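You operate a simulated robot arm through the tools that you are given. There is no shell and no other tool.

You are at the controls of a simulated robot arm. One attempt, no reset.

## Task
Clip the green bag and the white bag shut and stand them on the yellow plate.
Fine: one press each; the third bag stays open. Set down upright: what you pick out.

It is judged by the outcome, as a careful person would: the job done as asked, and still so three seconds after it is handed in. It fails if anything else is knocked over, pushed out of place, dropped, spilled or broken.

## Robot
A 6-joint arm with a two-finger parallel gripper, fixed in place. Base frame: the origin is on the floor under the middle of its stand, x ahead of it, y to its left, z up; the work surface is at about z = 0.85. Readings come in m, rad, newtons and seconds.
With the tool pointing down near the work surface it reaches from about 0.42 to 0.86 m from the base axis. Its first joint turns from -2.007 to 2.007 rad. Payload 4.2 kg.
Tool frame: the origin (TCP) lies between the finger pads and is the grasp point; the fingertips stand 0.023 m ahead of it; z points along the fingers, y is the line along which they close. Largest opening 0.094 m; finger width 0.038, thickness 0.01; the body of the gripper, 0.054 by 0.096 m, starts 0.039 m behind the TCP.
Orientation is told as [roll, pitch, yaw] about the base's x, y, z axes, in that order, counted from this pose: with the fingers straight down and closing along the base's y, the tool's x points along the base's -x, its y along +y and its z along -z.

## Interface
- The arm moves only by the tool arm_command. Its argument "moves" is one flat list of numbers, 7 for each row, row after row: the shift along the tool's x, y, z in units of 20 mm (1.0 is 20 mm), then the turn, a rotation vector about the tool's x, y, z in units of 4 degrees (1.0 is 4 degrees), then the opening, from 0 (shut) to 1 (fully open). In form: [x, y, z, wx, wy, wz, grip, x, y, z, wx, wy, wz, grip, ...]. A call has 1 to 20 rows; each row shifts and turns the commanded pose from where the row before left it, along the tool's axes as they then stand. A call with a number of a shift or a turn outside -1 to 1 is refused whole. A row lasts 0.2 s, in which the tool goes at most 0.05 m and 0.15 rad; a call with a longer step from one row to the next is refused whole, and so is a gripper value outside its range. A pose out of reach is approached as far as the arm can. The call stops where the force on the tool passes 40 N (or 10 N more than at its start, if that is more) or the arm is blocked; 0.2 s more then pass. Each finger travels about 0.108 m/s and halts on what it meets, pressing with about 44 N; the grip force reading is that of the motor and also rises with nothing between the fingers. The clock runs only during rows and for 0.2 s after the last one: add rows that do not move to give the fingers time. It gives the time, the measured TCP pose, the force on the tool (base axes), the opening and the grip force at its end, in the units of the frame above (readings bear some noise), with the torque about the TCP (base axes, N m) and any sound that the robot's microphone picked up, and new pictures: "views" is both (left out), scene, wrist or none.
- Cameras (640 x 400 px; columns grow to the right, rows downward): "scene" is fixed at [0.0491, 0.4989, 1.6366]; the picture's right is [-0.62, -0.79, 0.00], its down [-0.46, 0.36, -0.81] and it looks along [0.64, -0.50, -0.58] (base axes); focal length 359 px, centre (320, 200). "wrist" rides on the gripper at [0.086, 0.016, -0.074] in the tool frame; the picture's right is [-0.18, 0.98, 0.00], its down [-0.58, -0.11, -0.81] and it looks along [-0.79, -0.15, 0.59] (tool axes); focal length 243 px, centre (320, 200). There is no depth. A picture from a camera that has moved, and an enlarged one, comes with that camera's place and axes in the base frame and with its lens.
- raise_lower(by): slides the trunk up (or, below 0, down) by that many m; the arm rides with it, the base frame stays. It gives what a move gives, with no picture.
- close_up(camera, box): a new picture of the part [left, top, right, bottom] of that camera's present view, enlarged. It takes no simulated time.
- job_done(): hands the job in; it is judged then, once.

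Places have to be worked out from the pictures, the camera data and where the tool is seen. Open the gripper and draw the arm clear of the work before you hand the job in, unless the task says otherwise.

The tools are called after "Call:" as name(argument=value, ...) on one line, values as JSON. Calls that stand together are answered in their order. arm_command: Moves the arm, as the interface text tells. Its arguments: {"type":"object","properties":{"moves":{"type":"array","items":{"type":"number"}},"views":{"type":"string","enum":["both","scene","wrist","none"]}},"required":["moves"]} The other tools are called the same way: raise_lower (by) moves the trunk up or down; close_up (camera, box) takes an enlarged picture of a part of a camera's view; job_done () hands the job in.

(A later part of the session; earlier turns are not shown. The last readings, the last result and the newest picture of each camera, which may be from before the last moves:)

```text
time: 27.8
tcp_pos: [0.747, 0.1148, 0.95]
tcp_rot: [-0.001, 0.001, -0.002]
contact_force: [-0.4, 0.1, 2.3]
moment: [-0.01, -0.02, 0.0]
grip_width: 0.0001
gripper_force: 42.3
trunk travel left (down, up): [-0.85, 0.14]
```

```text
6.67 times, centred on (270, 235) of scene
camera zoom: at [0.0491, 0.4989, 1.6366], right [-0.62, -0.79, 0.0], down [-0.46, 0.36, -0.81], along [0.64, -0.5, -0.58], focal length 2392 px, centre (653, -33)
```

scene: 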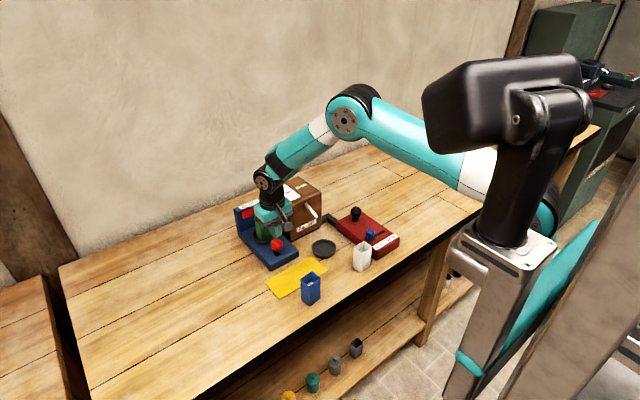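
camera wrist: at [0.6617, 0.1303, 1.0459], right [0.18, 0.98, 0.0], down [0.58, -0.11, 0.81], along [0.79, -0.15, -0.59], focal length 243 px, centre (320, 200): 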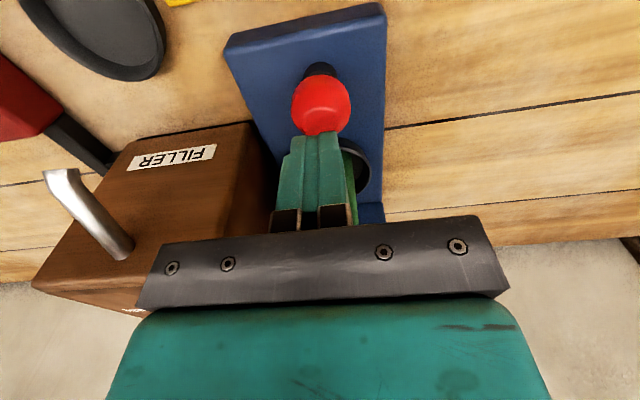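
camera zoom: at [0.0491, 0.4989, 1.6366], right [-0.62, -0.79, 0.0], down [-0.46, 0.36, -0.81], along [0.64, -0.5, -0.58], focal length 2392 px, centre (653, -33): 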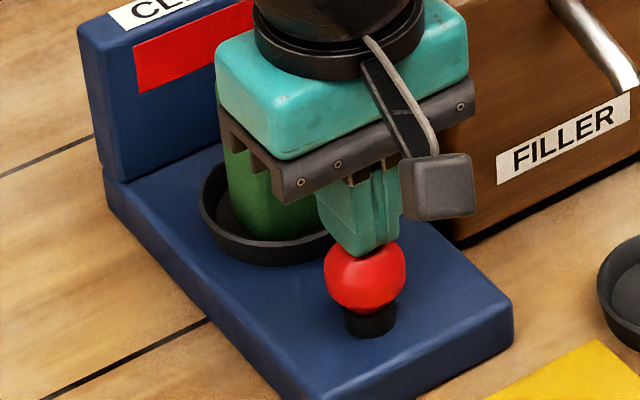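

Contact is starting (2.3 N) at TCP z≈0.950. I'll press further down in small steps and watch for a click.

Call:
arm_command(moves=[0, 0, 0.1, 0, 0, 0, 0, 0, 0, 0.1, 0, 0, 0, 0, 0, 0, 0, 0, 0, 0, 0], views="none")

```text
time: 28.6
tcp_pos: [0.7468, 0.1141, 0.9466]
tcp_rot: [0.0, -0.002, 0.0]
contact_force: [0.2, -0.2, 4.4]
moment: [0.0, -0.04, 0.04]
grip_width: 0.0
gripper_force: 42.6
trunk travel left (down, up): [-0.85, 0.14]
```

The force grows gently (4.4 N), so the button is moving on its spring. Pressing further.

Call:
arm_command(moves=[0, 0, 0.1, 0, 0, 0, 0, 0, 0, 0.1, 0, 0, 0, 0, 0, 0, 0, 0, 0, 0, 0], views="none")

Call:
close_up(camera="scene", box=[225, 185, 315, 275])

```text
time: 29.4
tcp_pos: [0.747, 0.1151, 0.9437]
tcp_rot: [0.001, 0.001, 0.0]
contact_force: [0.1, -0.5, 5.3]
moment: [0.03, 0.0, 0.01]
grip_width: 0.0
gripper_force: 42.6
trunk travel left (down, up): [-0.85, 0.14]
heard: click
```

```text
4.44 times, centred on (270, 230) of scene
camera zoom: at [0.0491, 0.4989, 1.6366], right [-0.62, -0.79, 0.0], down [-0.46, 0.36, -0.81], along [0.64, -0.5, -0.58], focal length 1595 px, centre (542, 67)
```

zoom: 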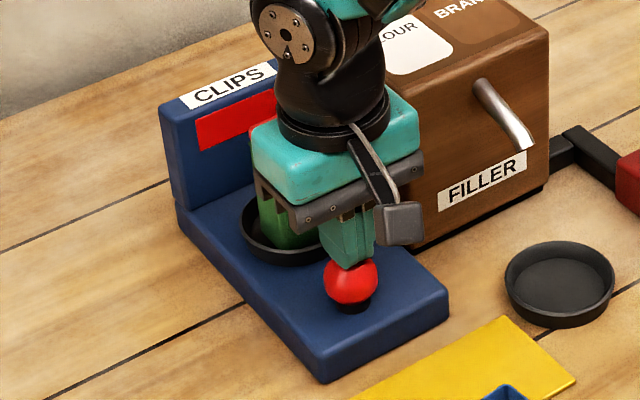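

A click was heard, so that counts as one press. I'll rise straight up off the button and look at the bag.

Call:
arm_command(moves=[0, 0, -0.3, 0, 0, 0, 0, 0, 0, -0.6, 0, 0, 0, 0, 0, 0, -0.9, 0, 0, 0, 0, 0, 0, -0.9, 0, 0, 0, 0, 0, 0, -0.9, 0, 0, 0, 0, 0, 0, -0.9, 0, 0, 0, 0, 0, 0, -0.9, 0, 0, 0, 0, 0, 0, -0.5, 0, 0, 0, 0, 0, 0, 0, 0, 0, 0, 0])

Call:
close_up(camera="scene", box=[225, 185, 315, 275])

Call:
close_up(camera="wrist", box=[200, 0, 440, 230])

```text
time: 31.4
tcp_pos: [0.7468, 0.114, 1.0597]
tcp_rot: [0.0, 0.0, 0.0]
contact_force: [-0.1, 0.2, 0.8]
moment: [0.0, 0.03, -0.03]
grip_width: 0.0
gripper_force: 42.6
trunk travel left (down, up): [-0.85, 0.14]
camera wrist: at [0.662, 0.1306, 1.1349], right [0.18, 0.98, 0.0], down [0.58, -0.11, 0.81], along [0.79, -0.15, -0.59], focal length 243 px, centre (320, 200)
```

scene: 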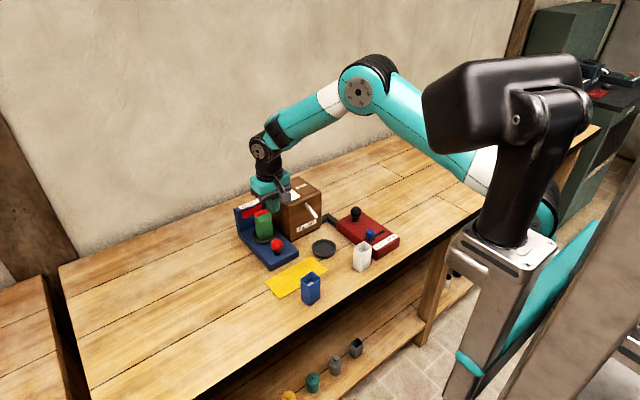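
wrist: 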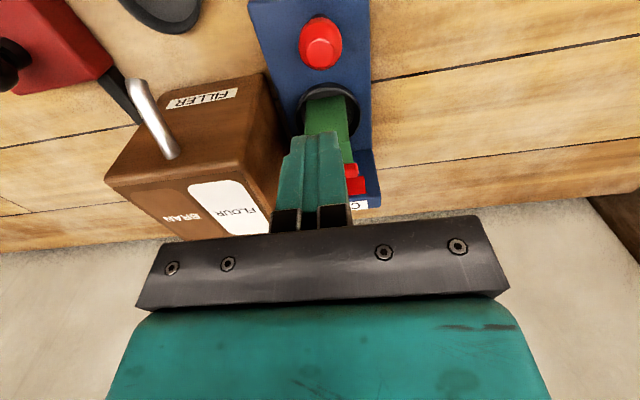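

```text
4.44 times, centred on (270, 230) of scene
camera zoom: at [0.0491, 0.4989, 1.6366], right [-0.62, -0.79, 0.0], down [-0.46, 0.36, -0.81], along [0.64, -0.5, -0.58], focal length 1595 px, centre (542, 67)
```

zoom: 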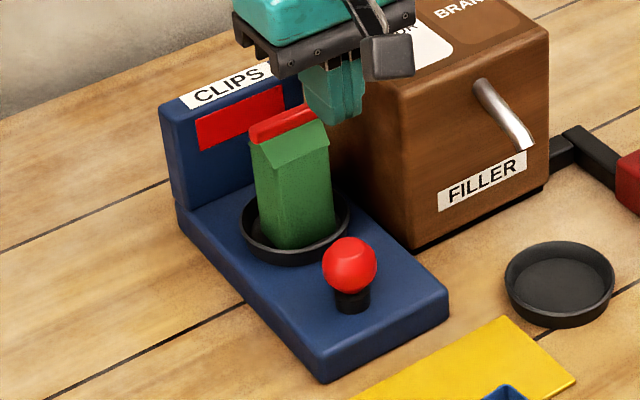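

```text
1.74 times, centred on (320, 115) of wrist
camera zoom: at [0.662, 0.1306, 1.1349], right [0.18, 0.98, 0.0], down [0.58, -0.11, 0.81], along [0.79, -0.15, -0.59], focal length 422 px, centre (320, 348)
```

zoom: 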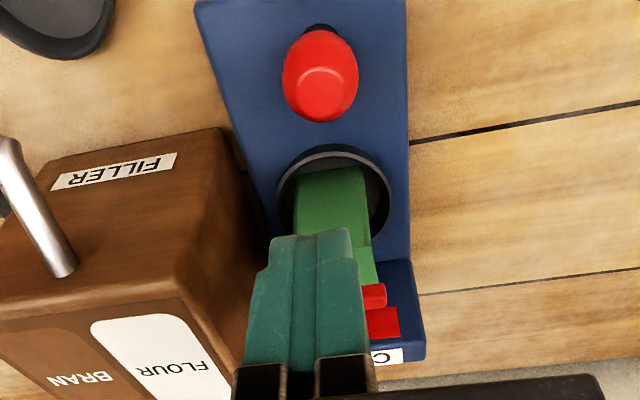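

The green bag is now folded shut with a red clip along y at the top. I'll enlarge to measure the clip and the bag shape for the re-grasp.

Call:
close_up(camera="scene", box=[245, 200, 285, 250])

Call:
close_up(camera="wrist", box=[290, 80, 390, 220])

```text
8.00 times, centred on (265, 225) of scene
camera zoom: at [0.0491, 0.4989, 1.6366], right [-0.62, -0.79, 0.0], down [-0.46, 0.36, -0.81], along [0.64, -0.5, -0.58], focal length 2871 px, centre (760, 0)
```

zoom: 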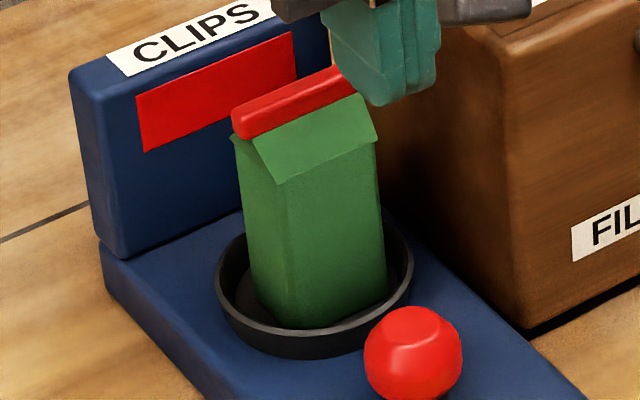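

```text
2.86 times, centred on (340, 150) of wrist
camera zoom: at [0.662, 0.1306, 1.1349], right [0.18, 0.98, 0.0], down [0.58, -0.11, 0.81], along [0.79, -0.15, -0.59], focal length 693 px, centre (263, 343)
```

zoom: 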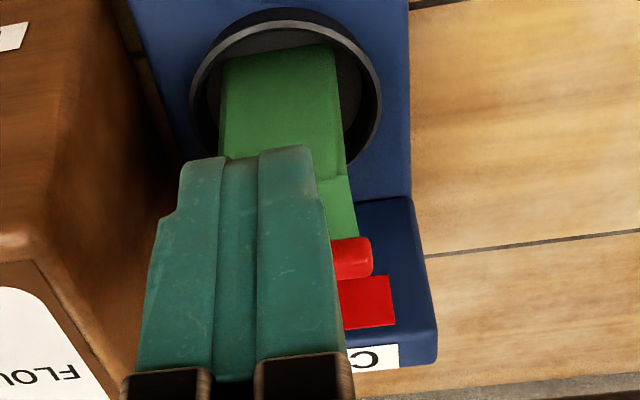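

The clip is about 0.05 wide along y and tops out near z≈0.985. I'll open to about 0.07, move back above the bag at (0.829, 0.108) and look before descending.

Call:
arm_command(moves=[0, 0, 0, 0, 0, 0, 0.3, 0, 0, 0, 0, 0, 0, 0.6, -0.4, -0.16, 0, 0, 0, 0, 0.8, -0.9, -0.16, 0, 0, 0, 0, 0.8, -0.9, 0, 0, 0, 0, 0, 0.8, -0.9, 0, 0, 0, 0, 0, 0.8, -0.7, 0, 0, 0, 0, 0, 0.8, -0.3, 0, 0, 0, 0, 0, 0.8, 0, 0, 0, 0, 0, 0, 0.8])

Call:
close_up(camera="wrist", box=[180, 0, 460, 230])

Call:
close_up(camera="scene", box=[225, 175, 315, 265])

```text
time: 33.4
tcp_pos: [0.8279, 0.1074, 1.0605]
tcp_rot: [0.0, 0.0, 0.001]
contact_force: [-0.1, 0.1, -0.1]
moment: [-0.02, -0.04, 0.03]
grip_width: 0.0753
gripper_force: 0.2
trunk travel left (down, up): [-0.85, 0.14]
camera wrist: at [0.7444, 0.1241, 1.1348], right [0.18, 0.98, 0.0], down [0.58, -0.11, 0.81], along [0.79, -0.15, -0.59], focal length 243 px, centre (320, 200)
```

scene: 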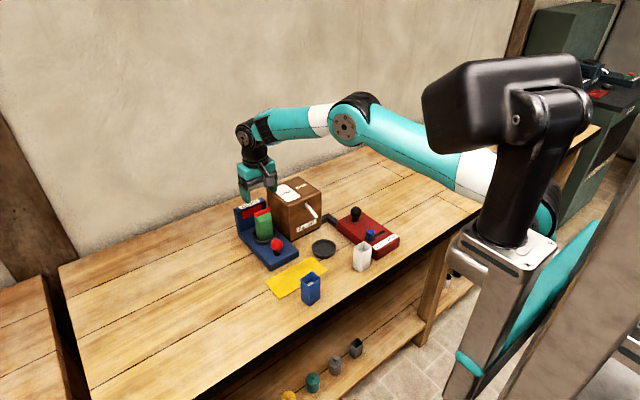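
wrist: 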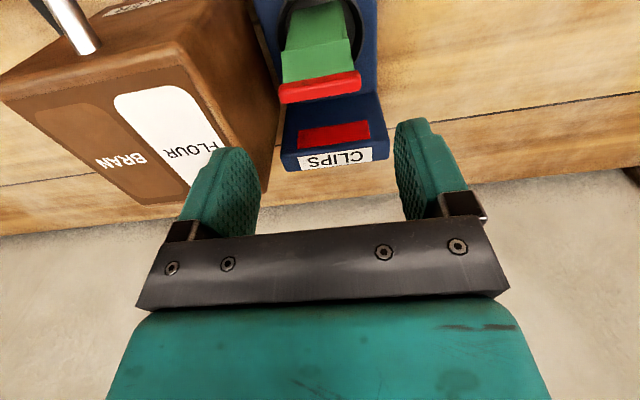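

```text
1.74 times, centred on (320, 115) of wrist
camera zoom: at [0.7444, 0.1241, 1.1348], right [0.18, 0.98, 0.0], down [0.58, -0.11, 0.81], along [0.79, -0.15, -0.59], focal length 422 px, centre (320, 348)
```

zoom: 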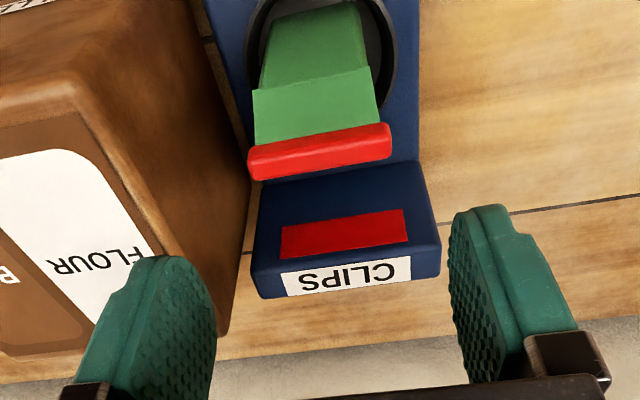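

```text
4.44 times, centred on (270, 220) of scene
camera zoom: at [0.0491, 0.4989, 1.6366], right [-0.62, -0.79, 0.0], down [-0.46, 0.36, -0.81], along [0.64, -0.5, -0.58], focal length 1595 px, centre (542, 111)
```

zoom: 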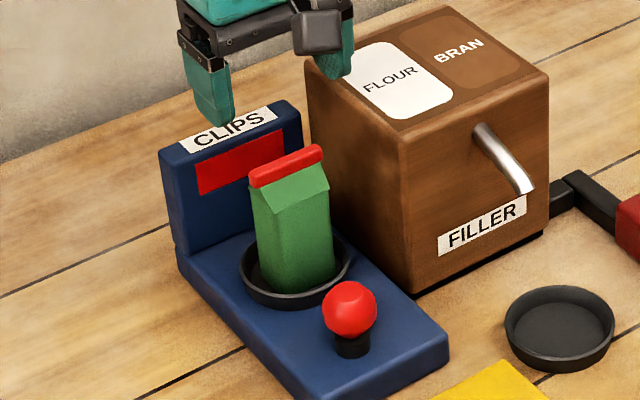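

The clip's centre is at (0.829, 0.1076), aligned with the tool, and the 0.075 opening clears its 0.055 length. I'll descend to TCP z≈0.957, which keeps the palm about 1 cm above the clip.

Call:
arm_command(moves=[-0.03, 0, 0.4, 0, 0, 0, 0.8, 0, 0, 0.8, 0, 0, 0, 0.8, 0, 0, 0.9, 0, 0, 0, 0.8, 0, 0, 0.9, 0, 0, 0, 0.8, 0, 0, 0.9, 0, 0, 0, 0.8, 0, 0, 0.7, 0, 0, 0, 0.8, 0, 0, 0.4, 0, 0, 0, 0.8, 0, 0, 0.15, 0, 0, 0, 0.8, 0, 0, 0, 0, 0, 0, 0.8])

Call:
close_up(camera="wrist", box=[180, 0, 460, 230])

Call:
close_up(camera="scene", box=[225, 185, 305, 265])

```text
time: 35.4
tcp_pos: [0.8298, 0.1085, 0.9574]
tcp_rot: [0.001, 0.0, -0.001]
contact_force: [1.0, 0.1, 0.0]
moment: [0.0, -0.02, -0.06]
grip_width: 0.0753
gripper_force: 0.1
trunk travel left (down, up): [-0.85, 0.14]
camera wrist: at [0.7447, 0.1248, 1.0314], right [0.18, 0.98, 0.0], down [0.58, -0.11, 0.81], along [0.79, -0.15, -0.59], focal length 243 px, centre (320, 200)
```

scene: 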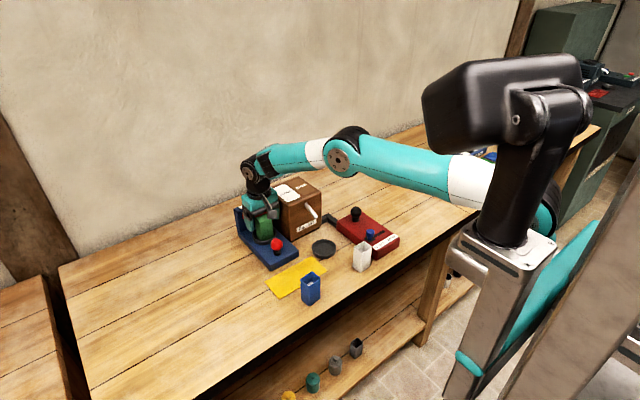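
wrist: 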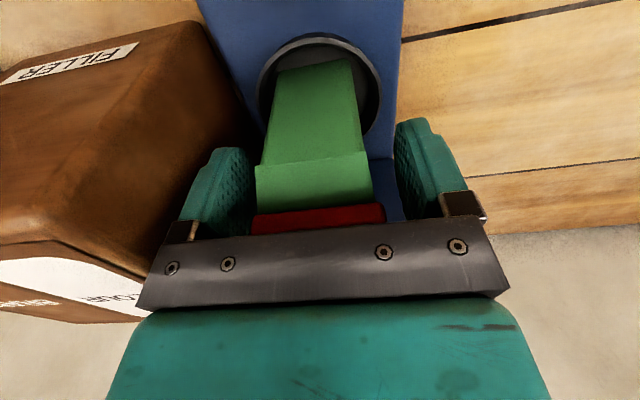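

```text
1.74 times, centred on (320, 115) of wrist
camera zoom: at [0.7447, 0.1248, 1.0314], right [0.18, 0.98, 0.0], down [0.58, -0.11, 0.81], along [0.79, -0.15, -0.59], focal length 422 px, centre (320, 348)
```

zoom: 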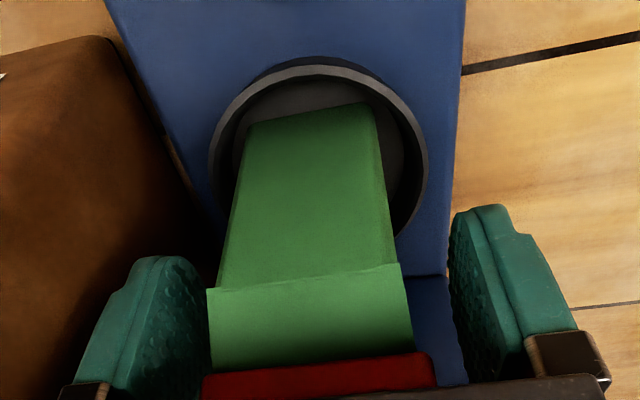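

```text
5.00 times, centred on (265, 225) of scene
camera zoom: at [0.0491, 0.4989, 1.6366], right [-0.62, -0.79, 0.0], down [-0.46, 0.36, -0.81], along [0.64, -0.5, -0.58], focal length 1794 px, centre (595, 75)
```

zoom: 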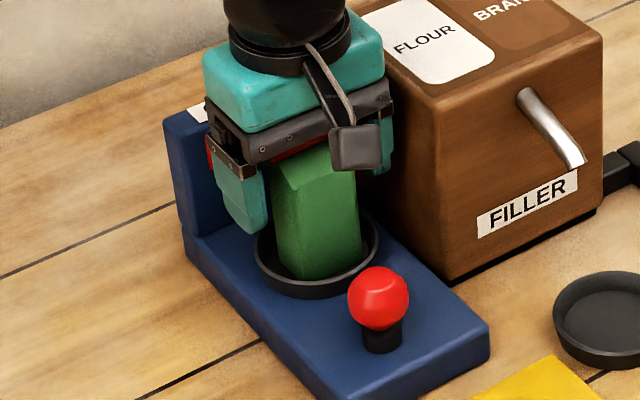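

The fingers straddle the clipped bag with no contact. I'll close gently and read the width.

Call:
arm_command(moves=[0, 0, 0, 0, 0, 0, 0.7, 0, 0, 0, 0, 0, 0, 0.6, 0, 0, 0, 0, 0, 0, 0.5, 0, 0, 0, 0, 0, 0, 0.4, 0, 0, 0, 0, 0, 0, 0.35, 0, 0, 0, 0, 0, 0, 0.35])

Call:
close_up(camera="wrist", box=[180, 0, 460, 230])

Call:
close_up(camera="scene", box=[225, 185, 305, 265])

```text
time: 36.8
tcp_pos: [0.8302, 0.1093, 0.9569]
tcp_rot: [0.001, 0.0, 0.001]
contact_force: [-0.3, -0.6, 0.5]
moment: [0.02, -0.02, -0.01]
grip_width: 0.0432
gripper_force: 44.3
trunk travel left (down, up): [-0.85, 0.14]
camera wrist: at [0.7448, 0.1248, 1.0317], right [0.18, 0.98, 0.0], down [0.58, -0.11, 0.81], along [0.79, -0.15, -0.59], focal length 243 px, centre (320, 200)
```

scene: 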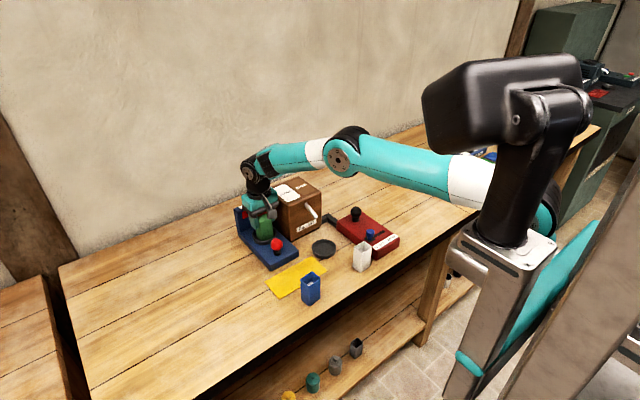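
wrist: 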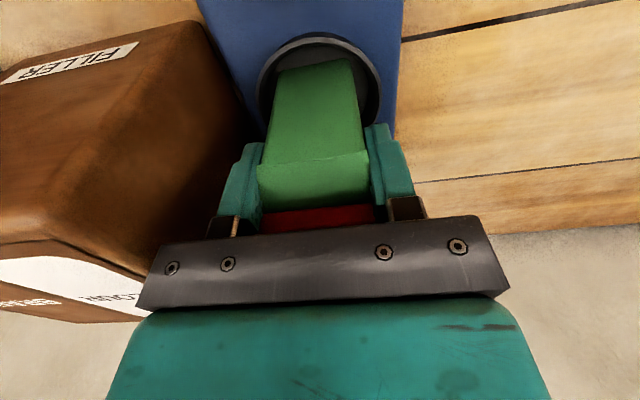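

```text
1.74 times, centred on (320, 115) of wrist
camera zoom: at [0.7448, 0.1248, 1.0317], right [0.18, 0.98, 0.0], down [0.58, -0.11, 0.81], along [0.79, -0.15, -0.59], focal length 422 px, centre (320, 348)
```

zoom: 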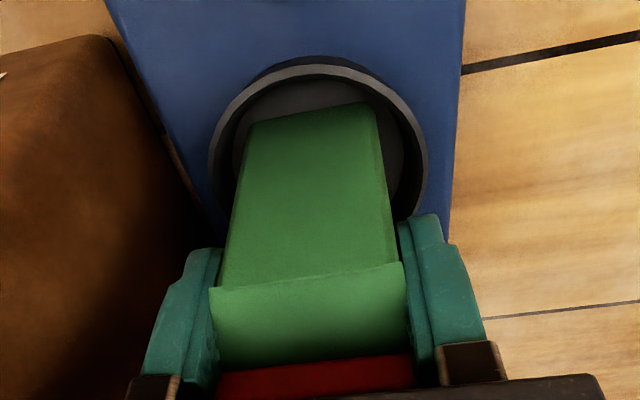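

```text
5.00 times, centred on (265, 225) of scene
camera zoom: at [0.0491, 0.4989, 1.6366], right [-0.62, -0.79, 0.0], down [-0.46, 0.36, -0.81], along [0.64, -0.5, -0.58], focal length 1794 px, centre (595, 75)
```

zoom: 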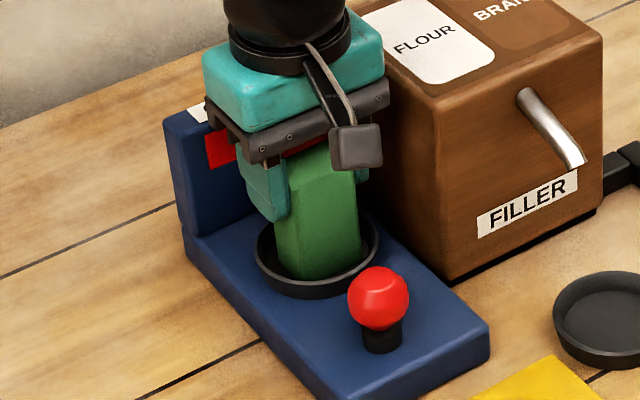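

The fingers hold the bag walls themselves (width 0.0432). I'll lift to z≈1.07 and carry back toward the plate, aiming above (0.661, 0.068).

Call:
arm_command(moves=[0, 0, -0.3, 0, 0, 0, 0.35, 0, 0, -0.6, 0, 0, 0, 0.35, 0, 0, -0.9, 0, 0, 0, 0.35, 0, 0, -0.9, 0, 0, 0, 0.35, 0, 0, -0.9, 0, 0, 0, 0.35, 0, 0, -0.9, 0, 0, 0, 0.35, 0, 0, -0.8, 0, 0, 0, 0.35, 0, 0, -0.35, 0, 0, 0, 0.35, 0.4, 0, 0, 0, 0, 0, 0.35, 0.9, 0, 0, 0, 0, 0, 0.35, 0.9, 0, 0, 0, 0, 0, 0.35, 0.9, 0, 0, 0, 0, 0, 0.35, 0.9, -0.2, 0, 0, 0, 0, 0.35, 0.9, -0.4, 0, 0, 0, 0, 0.35, 0.9, -0.4, 0, 0, 0, 0, 0.35, 0.9, -0.4, 0, 0, 0, 0, 0.35, 0.9, -0.4, 0, 0, 0, 0, 0.35, 0.6, -0.2, 0, 0, 0, 0, 0.35, 0.25, -0.05, 0, 0, 0, 0, 0.35, 0, 0, 0, 0, 0, 0, 0.35])

Call:
close_up(camera="wrist", box=[160, 0, 480, 220])

Call:
close_up(camera="scene", box=[235, 180, 375, 310])

```text
time: 41.0
tcp_pos: [0.6609, 0.0688, 1.0705]
tcp_rot: [0.002, 0.0, -0.001]
contact_force: [0.4, 0.2, -1.1]
moment: [0.01, -0.02, -0.02]
grip_width: 0.0434
gripper_force: 44.3
trunk travel left (down, up): [-0.85, 0.14]
camera wrist: at [0.5756, 0.0835, 1.145], right [0.18, 0.98, 0.0], down [0.58, -0.11, 0.81], along [0.79, -0.15, -0.59], focal length 243 px, centre (320, 200)
```

scene: 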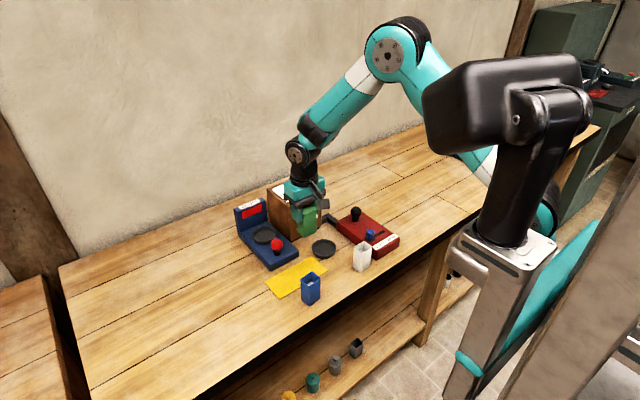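
wrist: 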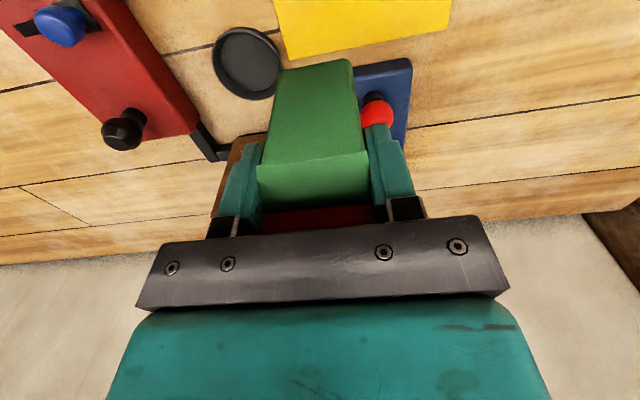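

```text
1.82 times, centred on (320, 110) of wrist
camera zoom: at [0.5756, 0.0835, 1.145], right [0.18, 0.98, 0.0], down [0.58, -0.11, 0.81], along [0.79, -0.15, -0.59], focal length 441 px, centre (320, 364)
```

zoom: 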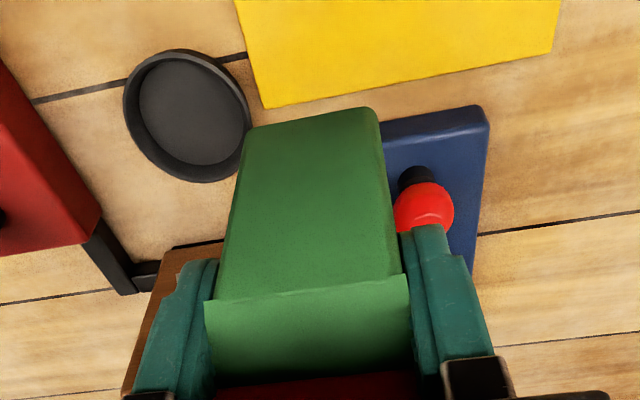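

```text
3.08 times, centred on (305, 245) of scene
camera zoom: at [0.0491, 0.4989, 1.6366], right [-0.62, -0.79, 0.0], down [-0.46, 0.36, -0.81], along [0.64, -0.5, -0.58], focal length 1104 px, centre (366, 62)
```

zoom: 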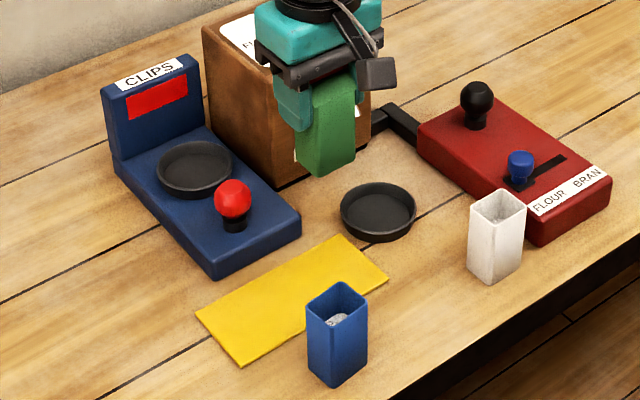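

The plate spans about x 0.62–0.695, y 0.026–0.196, so (0.659, 0.068) is well inside. I'll lower the green bag to about 1 cm above it.

Call:
arm_command(moves=[0.1, 0, 0.4, 0, 0, 0, 0.35, 0, 0, 0.8, 0, 0, 0, 0.35, 0, 0, 0.9, 0, 0, 0, 0.35, 0, 0, 0.9, 0, 0, 0, 0.35, 0, 0, 0.9, 0, 0, 0, 0.35, 0, 0, 0.9, 0, 0, 0, 0.35, 0, 0, 0.8, 0, 0, 0, 0.35, 0, 0, 0.5, 0, 0, 0, 0.35, 0, 0, 0.3, 0, 0, 0, 0.35, 0, 0, 0, 0, 0, 0, 0.35])

Call:
close_up(camera="scene", box=[255, 210, 355, 310])

Call:
close_up(camera="wrist", box=[160, 0, 480, 220])

```text
time: 43.2
tcp_pos: [0.6596, 0.068, 0.9418]
tcp_rot: [-0.001, 0.0, 0.001]
contact_force: [0.4, -1.1, -1.3]
moment: [-0.02, -0.05, 0.01]
grip_width: 0.0433
gripper_force: 43.3
trunk travel left (down, up): [-0.85, 0.14]
camera wrist: at [0.5739, 0.0832, 1.0168], right [0.18, 0.98, 0.0], down [0.58, -0.11, 0.81], along [0.79, -0.15, -0.59], focal length 243 px, centre (320, 200)
```

scene: 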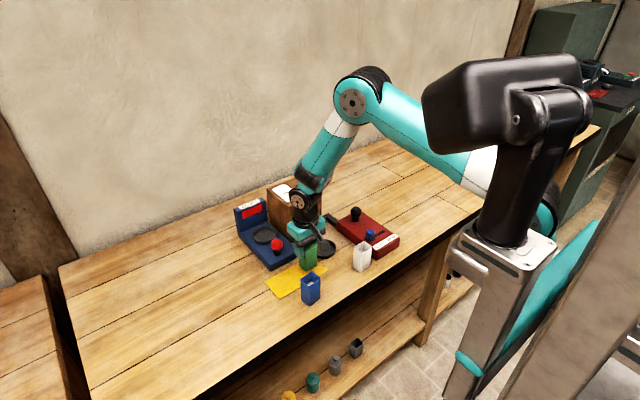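
wrist: 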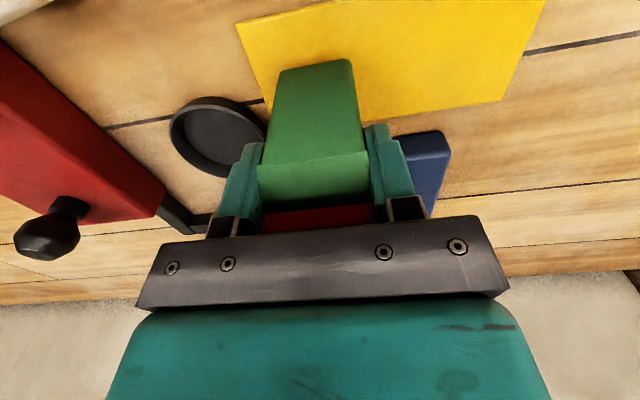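

```text
4.00 times, centred on (305, 260) of scene
camera zoom: at [0.0491, 0.4989, 1.6366], right [-0.62, -0.79, 0.0], down [-0.46, 0.36, -0.81], along [0.64, -0.5, -0.58], focal length 1436 px, centre (380, -40)
```

zoom: 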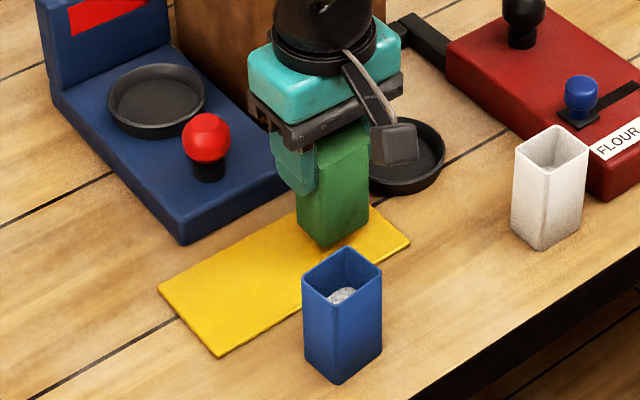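

```text
1.82 times, centred on (320, 110) of wrist
camera zoom: at [0.5739, 0.0832, 1.0168], right [0.18, 0.98, 0.0], down [0.58, -0.11, 0.81], along [0.79, -0.15, -0.59], focal length 441 px, centre (320, 364)
```

zoom: 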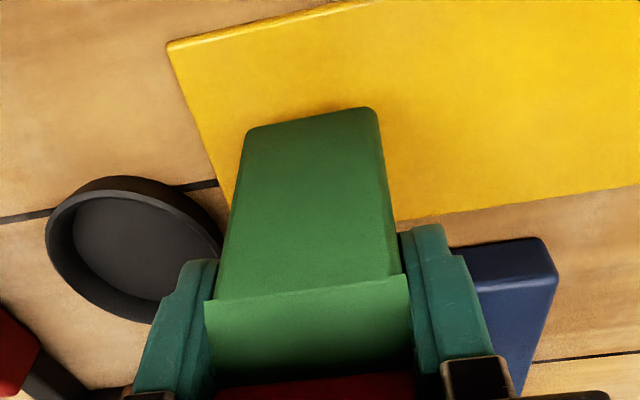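

The bag hangs upright over the plate's right part. I'll lower a further 8 mm, then creep.

Call:
arm_command(moves=[0, 0, 0.2, 0, 0, 0, 0.35, 0, 0, 0.15, 0, 0, 0, 0.35, 0, 0, 0.08, 0, 0, 0, 0.35, 0, 0, 0, 0, 0, 0, 0.35], views="none")

```text
time: 44.2
tcp_pos: [0.6597, 0.0677, 0.9353]
tcp_rot: [0.0, 0.0, 0.0]
contact_force: [0.5, -0.5, -1.2]
moment: [0.01, 0.02, -0.02]
grip_width: 0.0432
gripper_force: 44.1
trunk travel left (down, up): [-0.85, 0.14]
```

No contact yet at z≈0.934; stepping down further.

Call:
arm_command(moves=[0, 0, 0.08, 0, 0, 0, 0.35, 0, 0, 0.05, 0, 0, 0, 0.35, 0, 0, 0, 0, 0, 0, 0.35], views="none")

```text
time: 45.0
tcp_pos: [0.6592, 0.0678, 0.931]
tcp_rot: [0.0, 0.0, 0.0]
contact_force: [-0.1, 0.3, -0.7]
moment: [-0.02, -0.01, 0.0]
grip_width: 0.0439
gripper_force: 43.7
trunk travel left (down, up): [-0.85, 0.14]
```

Still free at z≈0.931; another 1.6 mm.

Call:
arm_command(moves=[0, 0, 0.08, 0, 0, 0, 0.35, 0, 0, 0, 0, 0, 0, 0.35], views="none")

Call:
close_up(camera="scene", box=[275, 220, 335, 280])

```text
time: 45.6
tcp_pos: [0.6597, 0.0671, 0.9296]
tcp_rot: [0.001, 0.0, 0.0]
contact_force: [-0.5, 0.4, -0.4]
moment: [-0.01, 0.02, 0.0]
grip_width: 0.0436
gripper_force: 44.1
trunk travel left (down, up): [-0.85, 0.14]
```

```text
6.67 times, centred on (305, 250) of scene
camera zoom: at [0.0491, 0.4989, 1.6366], right [-0.62, -0.79, 0.0], down [-0.46, 0.36, -0.81], along [0.64, -0.5, -0.58], focal length 2392 px, centre (420, -133)
```

zoom: 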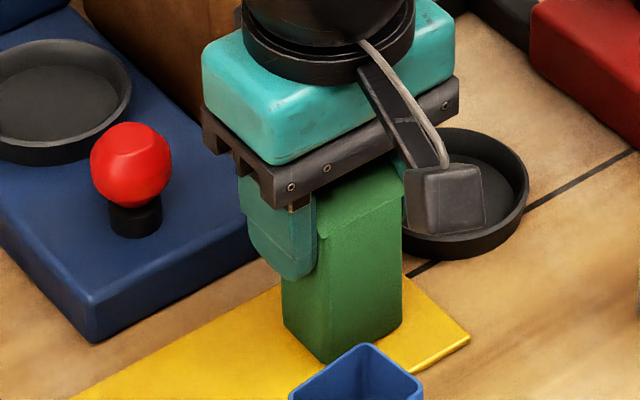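

Very close now; continuing with 1.5 mm steps until contact shows.

Call:
arm_command(moves=[0, 0, 0.075, 0, 0, 0, 0.35, 0, 0, 0, 0, 0, 0, 0.35], views="none")

```text
time: 46.2
tcp_pos: [0.6582, 0.0671, 0.9278]
tcp_rot: [0.001, -0.001, 0.001]
contact_force: [-0.3, -0.7, 1.5]
moment: [0.01, 0.06, -0.02]
grip_width: 0.0436
gripper_force: 43.8
trunk travel left (down, up): [-0.85, 0.14]
```

Force has flipped to +1.5 N, so the bag is touching the plate. A hair more to seat it, then open the fingers modestly.

Call:
arm_command(moves=[0, 0, 0.03, 0, 0, 0, 0.35, 0, 0, 0, 0, 0, 0, 0.35, 0, 0, 0, 0, 0, 0, 0.45, 0, 0, 0, 0, 0, 0, 0.55, 0, 0, 0, 0, 0, 0, 0.7, 0, 0, 0, 0, 0, 0, 0.75, 0, 0, 0, 0, 0, 0, 0.75])

Call:
close_up(camera="scene", box=[275, 220, 335, 280])

Call:
close_up(camera="wrist", box=[160, 0, 480, 220])

```text
time: 47.8
tcp_pos: [0.6584, 0.0663, 0.927]
tcp_rot: [0.0, 0.0, 0.0]
contact_force: [-0.2, -0.4, 0.5]
moment: [0.01, -0.03, -0.02]
grip_width: 0.0705
gripper_force: 0.1
trunk travel left (down, up): [-0.85, 0.14]
camera wrist: at [0.5737, 0.0829, 1.0022], right [0.18, 0.98, 0.0], down [0.58, -0.11, 0.81], along [0.79, -0.15, -0.59], focal length 243 px, centre (320, 200)
```

scene: 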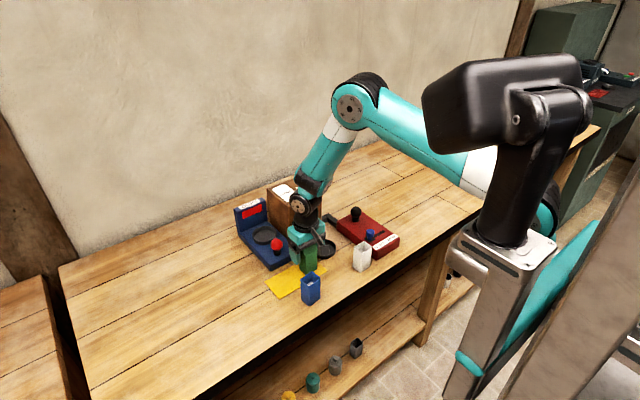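
wrist: 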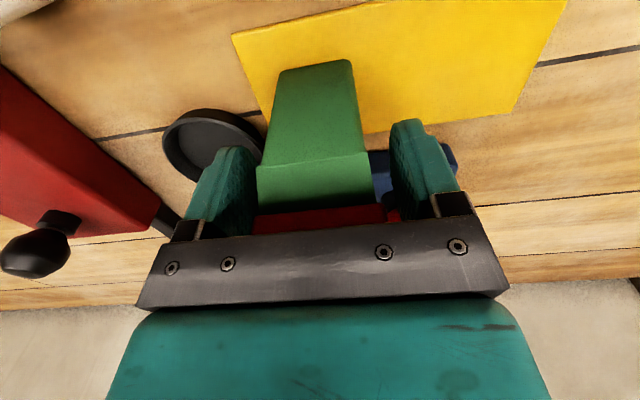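

```text
6.67 times, centred on (305, 250) of scene
camera zoom: at [0.0491, 0.4989, 1.6366], right [-0.62, -0.79, 0.0], down [-0.46, 0.36, -0.81], along [0.64, -0.5, -0.58], focal length 2392 px, centre (420, -133)
```

zoom: 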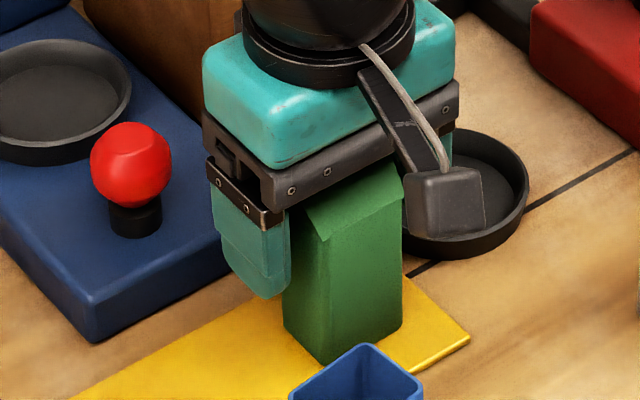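

```text
1.82 times, centred on (320, 110) of wrist
camera zoom: at [0.5737, 0.0829, 1.0022], right [0.18, 0.98, 0.0], down [0.58, -0.11, 0.81], along [0.79, -0.15, -0.59], focal length 441 px, centre (320, 364)
```

zoom: 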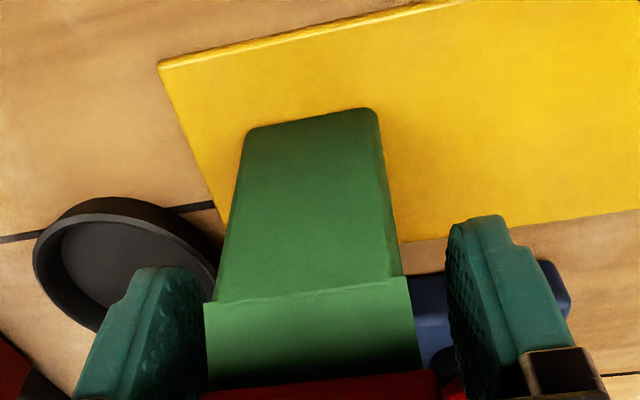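

The green bag stands free on the plate. I'll raise straight up to z≈1.05, then move over to the white bag at about (0.571, -0.068).

Call:
arm_command(moves=[0, 0, -0.35, 0, 0, 0, 0.75, 0, 0, -0.8, 0, 0, 0, 0.75, 0, 0, -0.9, 0, 0, 0, 0.75, 0, 0, -0.9, 0, 0, 0, 0.75, 0, 0, -0.9, 0, 0, 0, 0.75, 0, 0, -0.9, 0, 0, 0, 0.75, 0, 0, -0.9, 0, 0, 0, 0.75, 0, 0, -0.5, 0, 0, 0, 0.75, 0.35, -0.5, 0, 0, 0, 0, 0.75, 0.57, -0.89, 0, 0, 0, 0, 0.75, 0.57, -0.89, 0, 0, 0, 0, 0.75, 0.57, -0.89, 0, 0, 0, 0, 0.75, 0.57, -0.89, 0, 0, 0, 0, 0.75, 0.57, -0.89, 0, 0, 0, 0, 0.75, 0.57, -0.89, 0, 0, 0, 0, 0.7, 0.57, -0.89, 0, 0, 0, 0, 0.67, 0, 0, 0, 0, 0, 0, 0.67])

Call:
close_up(camera="scene", box=[235, 180, 405, 310])

Call:
close_up(camera="wrist", box=[200, 0, 440, 150])

```text
time: 51.4
tcp_pos: [0.5723, -0.067, 1.0504]
tcp_rot: [0.0, 0.001, 0.0]
contact_force: [0.6, -0.1, -0.2]
moment: [0.0, 0.0, -0.01]
grip_width: 0.0631
gripper_force: 0.2
trunk travel left (down, up): [-0.85, 0.14]
camera wrist: at [0.4873, -0.0517, 1.125], right [0.18, 0.98, 0.0], down [0.58, -0.11, 0.81], along [0.79, -0.15, -0.59], focal length 243 px, centre (320, 200)
```

scene: 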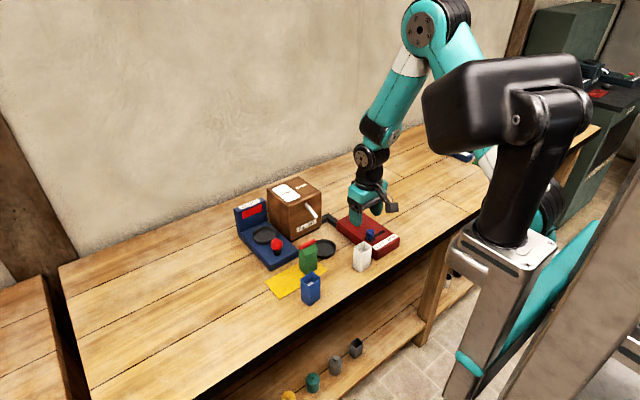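
wrist: 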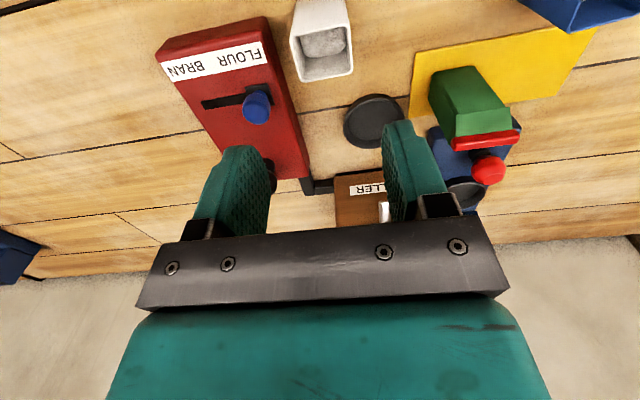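

```text
3.08 times, centred on (320, 245) of scene
camera zoom: at [0.0491, 0.4989, 1.6366], right [-0.62, -0.79, 0.0], down [-0.46, 0.36, -0.81], along [0.64, -0.5, -0.58], focal length 1104 px, centre (320, 62)
```

zoom: 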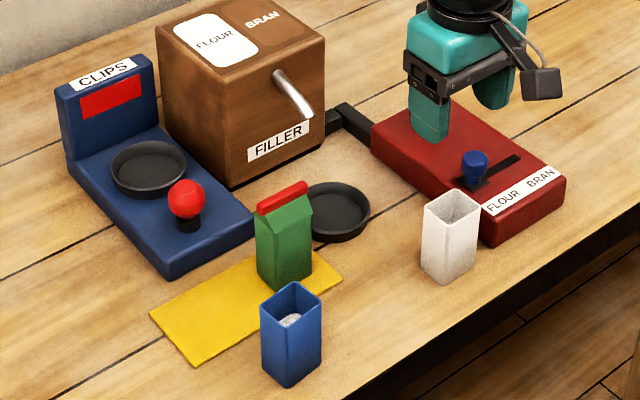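

```text
2.67 times, centred on (320, 75) of wrist
camera zoom: at [0.4873, -0.0517, 1.125], right [0.18, 0.98, 0.0], down [0.58, -0.11, 0.81], along [0.79, -0.15, -0.59], focal length 647 px, centre (320, 533)
```

zoom: 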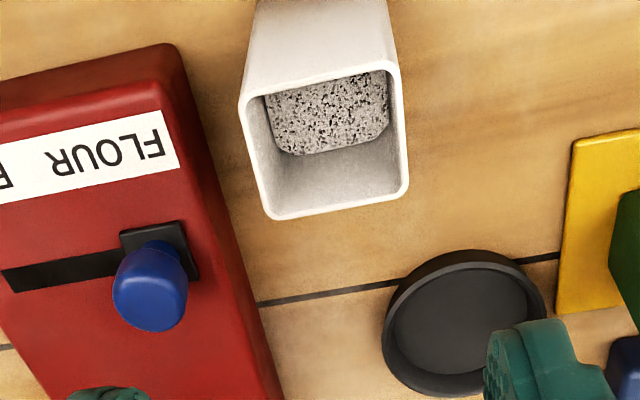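

The green bag stands upright and clipped on the plate. The white bag's centre measures about (0.570, -0.0655); I'll centre and lower to z≈0.912, keeping the tips above the neighbouring red unit.

Call:
arm_command(moves=[0.08, 0.07, 0.4, 0, 0, 0, 0.67, 0, 0, 0.9, 0, 0, 0, 0.67, 0, 0, 0.9, 0, 0, 0, 0.67, 0, 0, 0.9, 0, 0, 0, 0.67, 0, 0, 0.9, 0, 0, 0, 0.67, 0, 0, 0.9, 0, 0, 0, 0.67, 0, 0, 0.9, 0, 0, 0, 0.67, 0, 0, 0.7, 0, 0, 0, 0.67, 0, 0, 0.4, 0, 0, 0, 0.67, 0, 0, 0, 0, 0, 0, 0.67])

Call:
close_up(camera="wrist", box=[160, 0, 480, 230])

```text
time: 53.6
tcp_pos: [0.5706, -0.0659, 0.9107]
tcp_rot: [0.0, 0.001, 0.0]
contact_force: [-0.1, -0.9, 1.3]
moment: [0.01, 0.01, 0.04]
grip_width: 0.063
gripper_force: 0.0
trunk travel left (down, up): [-0.85, 0.14]
camera wrist: at [0.4857, -0.0501, 0.9866], right [0.18, 0.98, 0.0], down [0.58, -0.11, 0.81], along [0.79, -0.15, -0.59], focal length 243 px, centre (320, 200)
```

scene: 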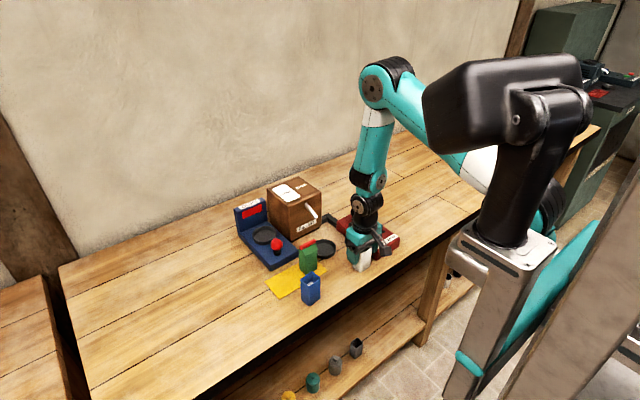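
wrist: 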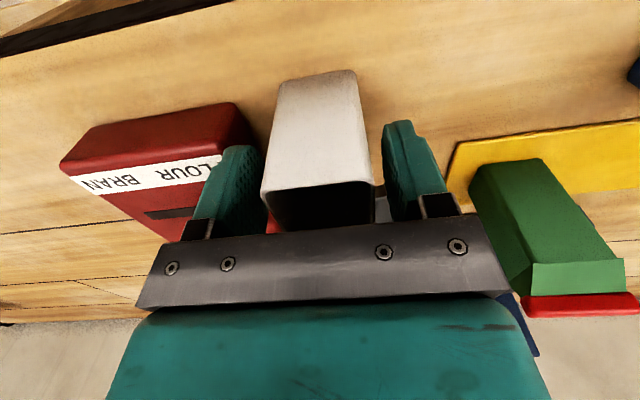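

```text
1.74 times, centred on (320, 115) of wrist
camera zoom: at [0.4857, -0.0501, 0.9866], right [0.18, 0.98, 0.0], down [0.58, -0.11, 0.81], along [0.79, -0.15, -0.59], focal length 422 px, centre (320, 348)
```

zoom: 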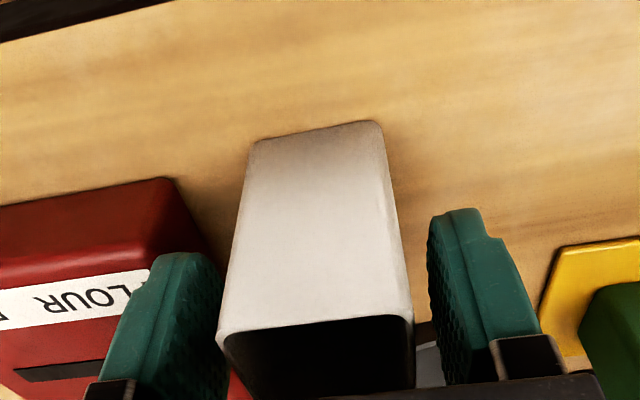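

The white bag is centred between the fingers and they clear the red unit. Closing on it.

Call:
arm_command(moves=[0, 0, 0, 0, 0, 0, 0.58, 0, 0, 0, 0, 0, 0, 0.5, 0, 0, 0, 0, 0, 0, 0.4, 0, 0, 0, 0, 0, 0, 0.35, 0, 0, 0, 0, 0, 0, 0.35], views="wrist")

```text
time: 54.8
tcp_pos: [0.571, -0.0667, 0.9127]
tcp_rot: [-0.001, 0.0, 0.0]
contact_force: [0.2, 0.1, -1.2]
moment: [-0.02, -0.03, -0.01]
grip_width: 0.0438
gripper_force: 44.0
trunk travel left (down, up): [-0.85, 0.14]
camera wrist: at [0.4857, -0.0502, 0.9868], right [0.18, 0.98, 0.0], down [0.58, -0.11, 0.81], along [0.79, -0.15, -0.59], focal length 243 px, centre (320, 200)
```

wrist: 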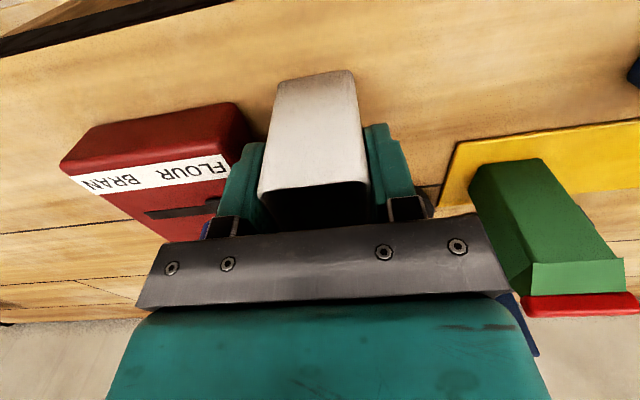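

The grip is firm at 0.0438. I'll lift the white bag to z≈1.09, well above everything, before moving it sideways.

Call:
arm_command(moves=[0, 0, -0.3, 0, 0, 0, 0.35, 0, 0, -0.6, 0, 0, 0, 0.35, 0, 0, -0.9, 0, 0, 0, 0.35, 0, 0, -0.9, 0, 0, 0, 0.35, 0, 0, -0.9, 0, 0, 0, 0.35, 0, 0, -0.9, 0, 0, 0, 0.35, 0, 0, -0.9, 0, 0, 0, 0.35, 0, 0, -0.9, 0, 0, 0, 0.35, 0, 0, -0.9, 0, 0, 0, 0.35, 0, 0, -0.9, 0, 0, 0, 0.35, 0, 0, -0.5, 0, 0, 0, 0.35, 0, 0, -0.3, 0, 0, 0, 0.35, 0, 0, 0, 0, 0, 0, 0.35], views="scene")

```text
time: 57.6
tcp_pos: [0.5707, -0.0664, 1.0895]
tcp_rot: [0.0, 0.0, 0.0]
contact_force: [-0.2, 0.7, -1.3]
moment: [0.0, 0.04, -0.05]
grip_width: 0.0436
gripper_force: 43.8
trunk travel left (down, up): [-0.85, 0.14]
```

scene: 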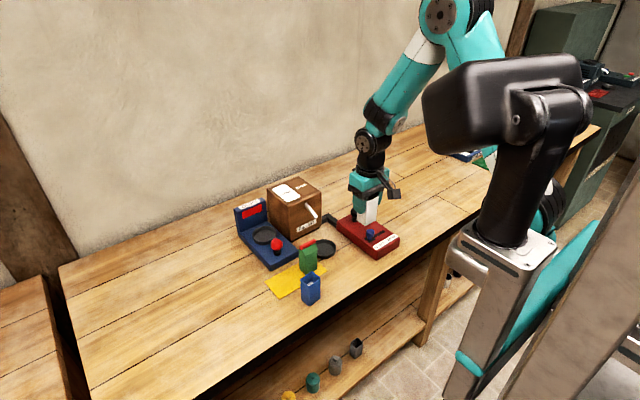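

The white bag is lifted level. I'll move it across (+y first, then forward) to above the clip dish at (0.829, 0.108), with its bottom at z≈1.03.

Call:
arm_command(moves=[0, 0.4, 0, 0, 0, 0, 0.35, 0, 0.8, 0, 0, 0, 0, 0.35, 0, 1, 0, 0, 0, 0, 0.35, 0, 1, 0, 0, 0, 0, 0.35, -0.2, 1, 0, 0, 0, 0, 0.35, -0.7, 0.5, 0, 0, 0, 0, 0.35, -0.9, 0.5, 0, 0, 0, 0, 0.35, -0.9, 0.5, 0, 0, 0, 0, 0.35, -0.9, 0.5, 0, 0, 0, 0, 0.35, -0.9, 0.5, 0, 0, 0, 0, 0.35, -0.9, 0.5, 0, 0, 0, 0, 0.35, -0.9, 0.5, 0, 0, 0, 0, 0.35, -0.9, 0.5, 0, 0, 0, 0, 0.35, -0.9, 0.5, 0, 0, 0, 0, 0.35, -0.9, 0, 0, 0, 0, 0, 0.35, -0.9, 0, 0, 0, 0, 0, 0.35, -0.9, 0, 0, 0, 0, 0, 0.35, -0.9, 0, 0, 0, 0, 0, 0.35, -0.8, 0, 0, 0, 0, 0, 0.35, -0.4, 0, 0, 0, 0, 0, 0.35])

```text
time: 61.8
tcp_pos: [0.8284, 0.1062, 1.09]
tcp_rot: [-0.001, 0.001, 0.002]
contact_force: [-0.4, 0.1, -1.3]
moment: [0.0, 0.03, 0.04]
grip_width: 0.0435
gripper_force: 44.1
trunk travel left (down, up): [-0.85, 0.14]
camera wrist: at [0.7432, 0.1232, 1.1646], right [0.18, 0.98, 0.0], down [0.58, -0.11, 0.81], along [0.79, -0.15, -0.59], focal length 243 px, centre (320, 200)
```

scene: 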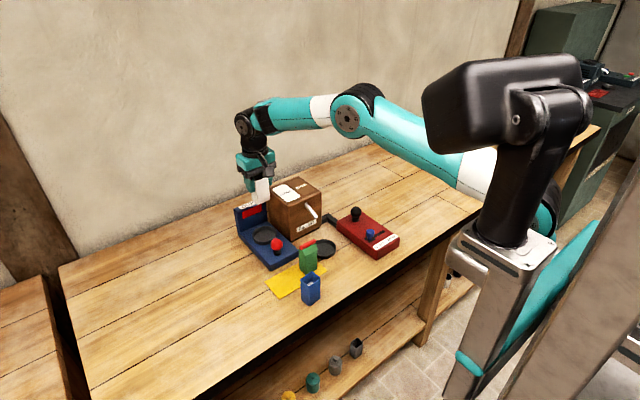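
wrist: 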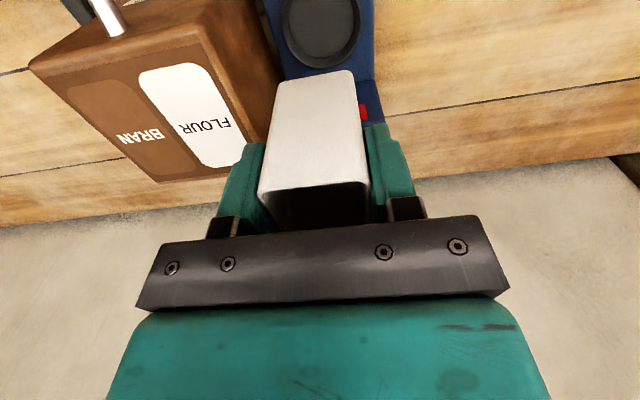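

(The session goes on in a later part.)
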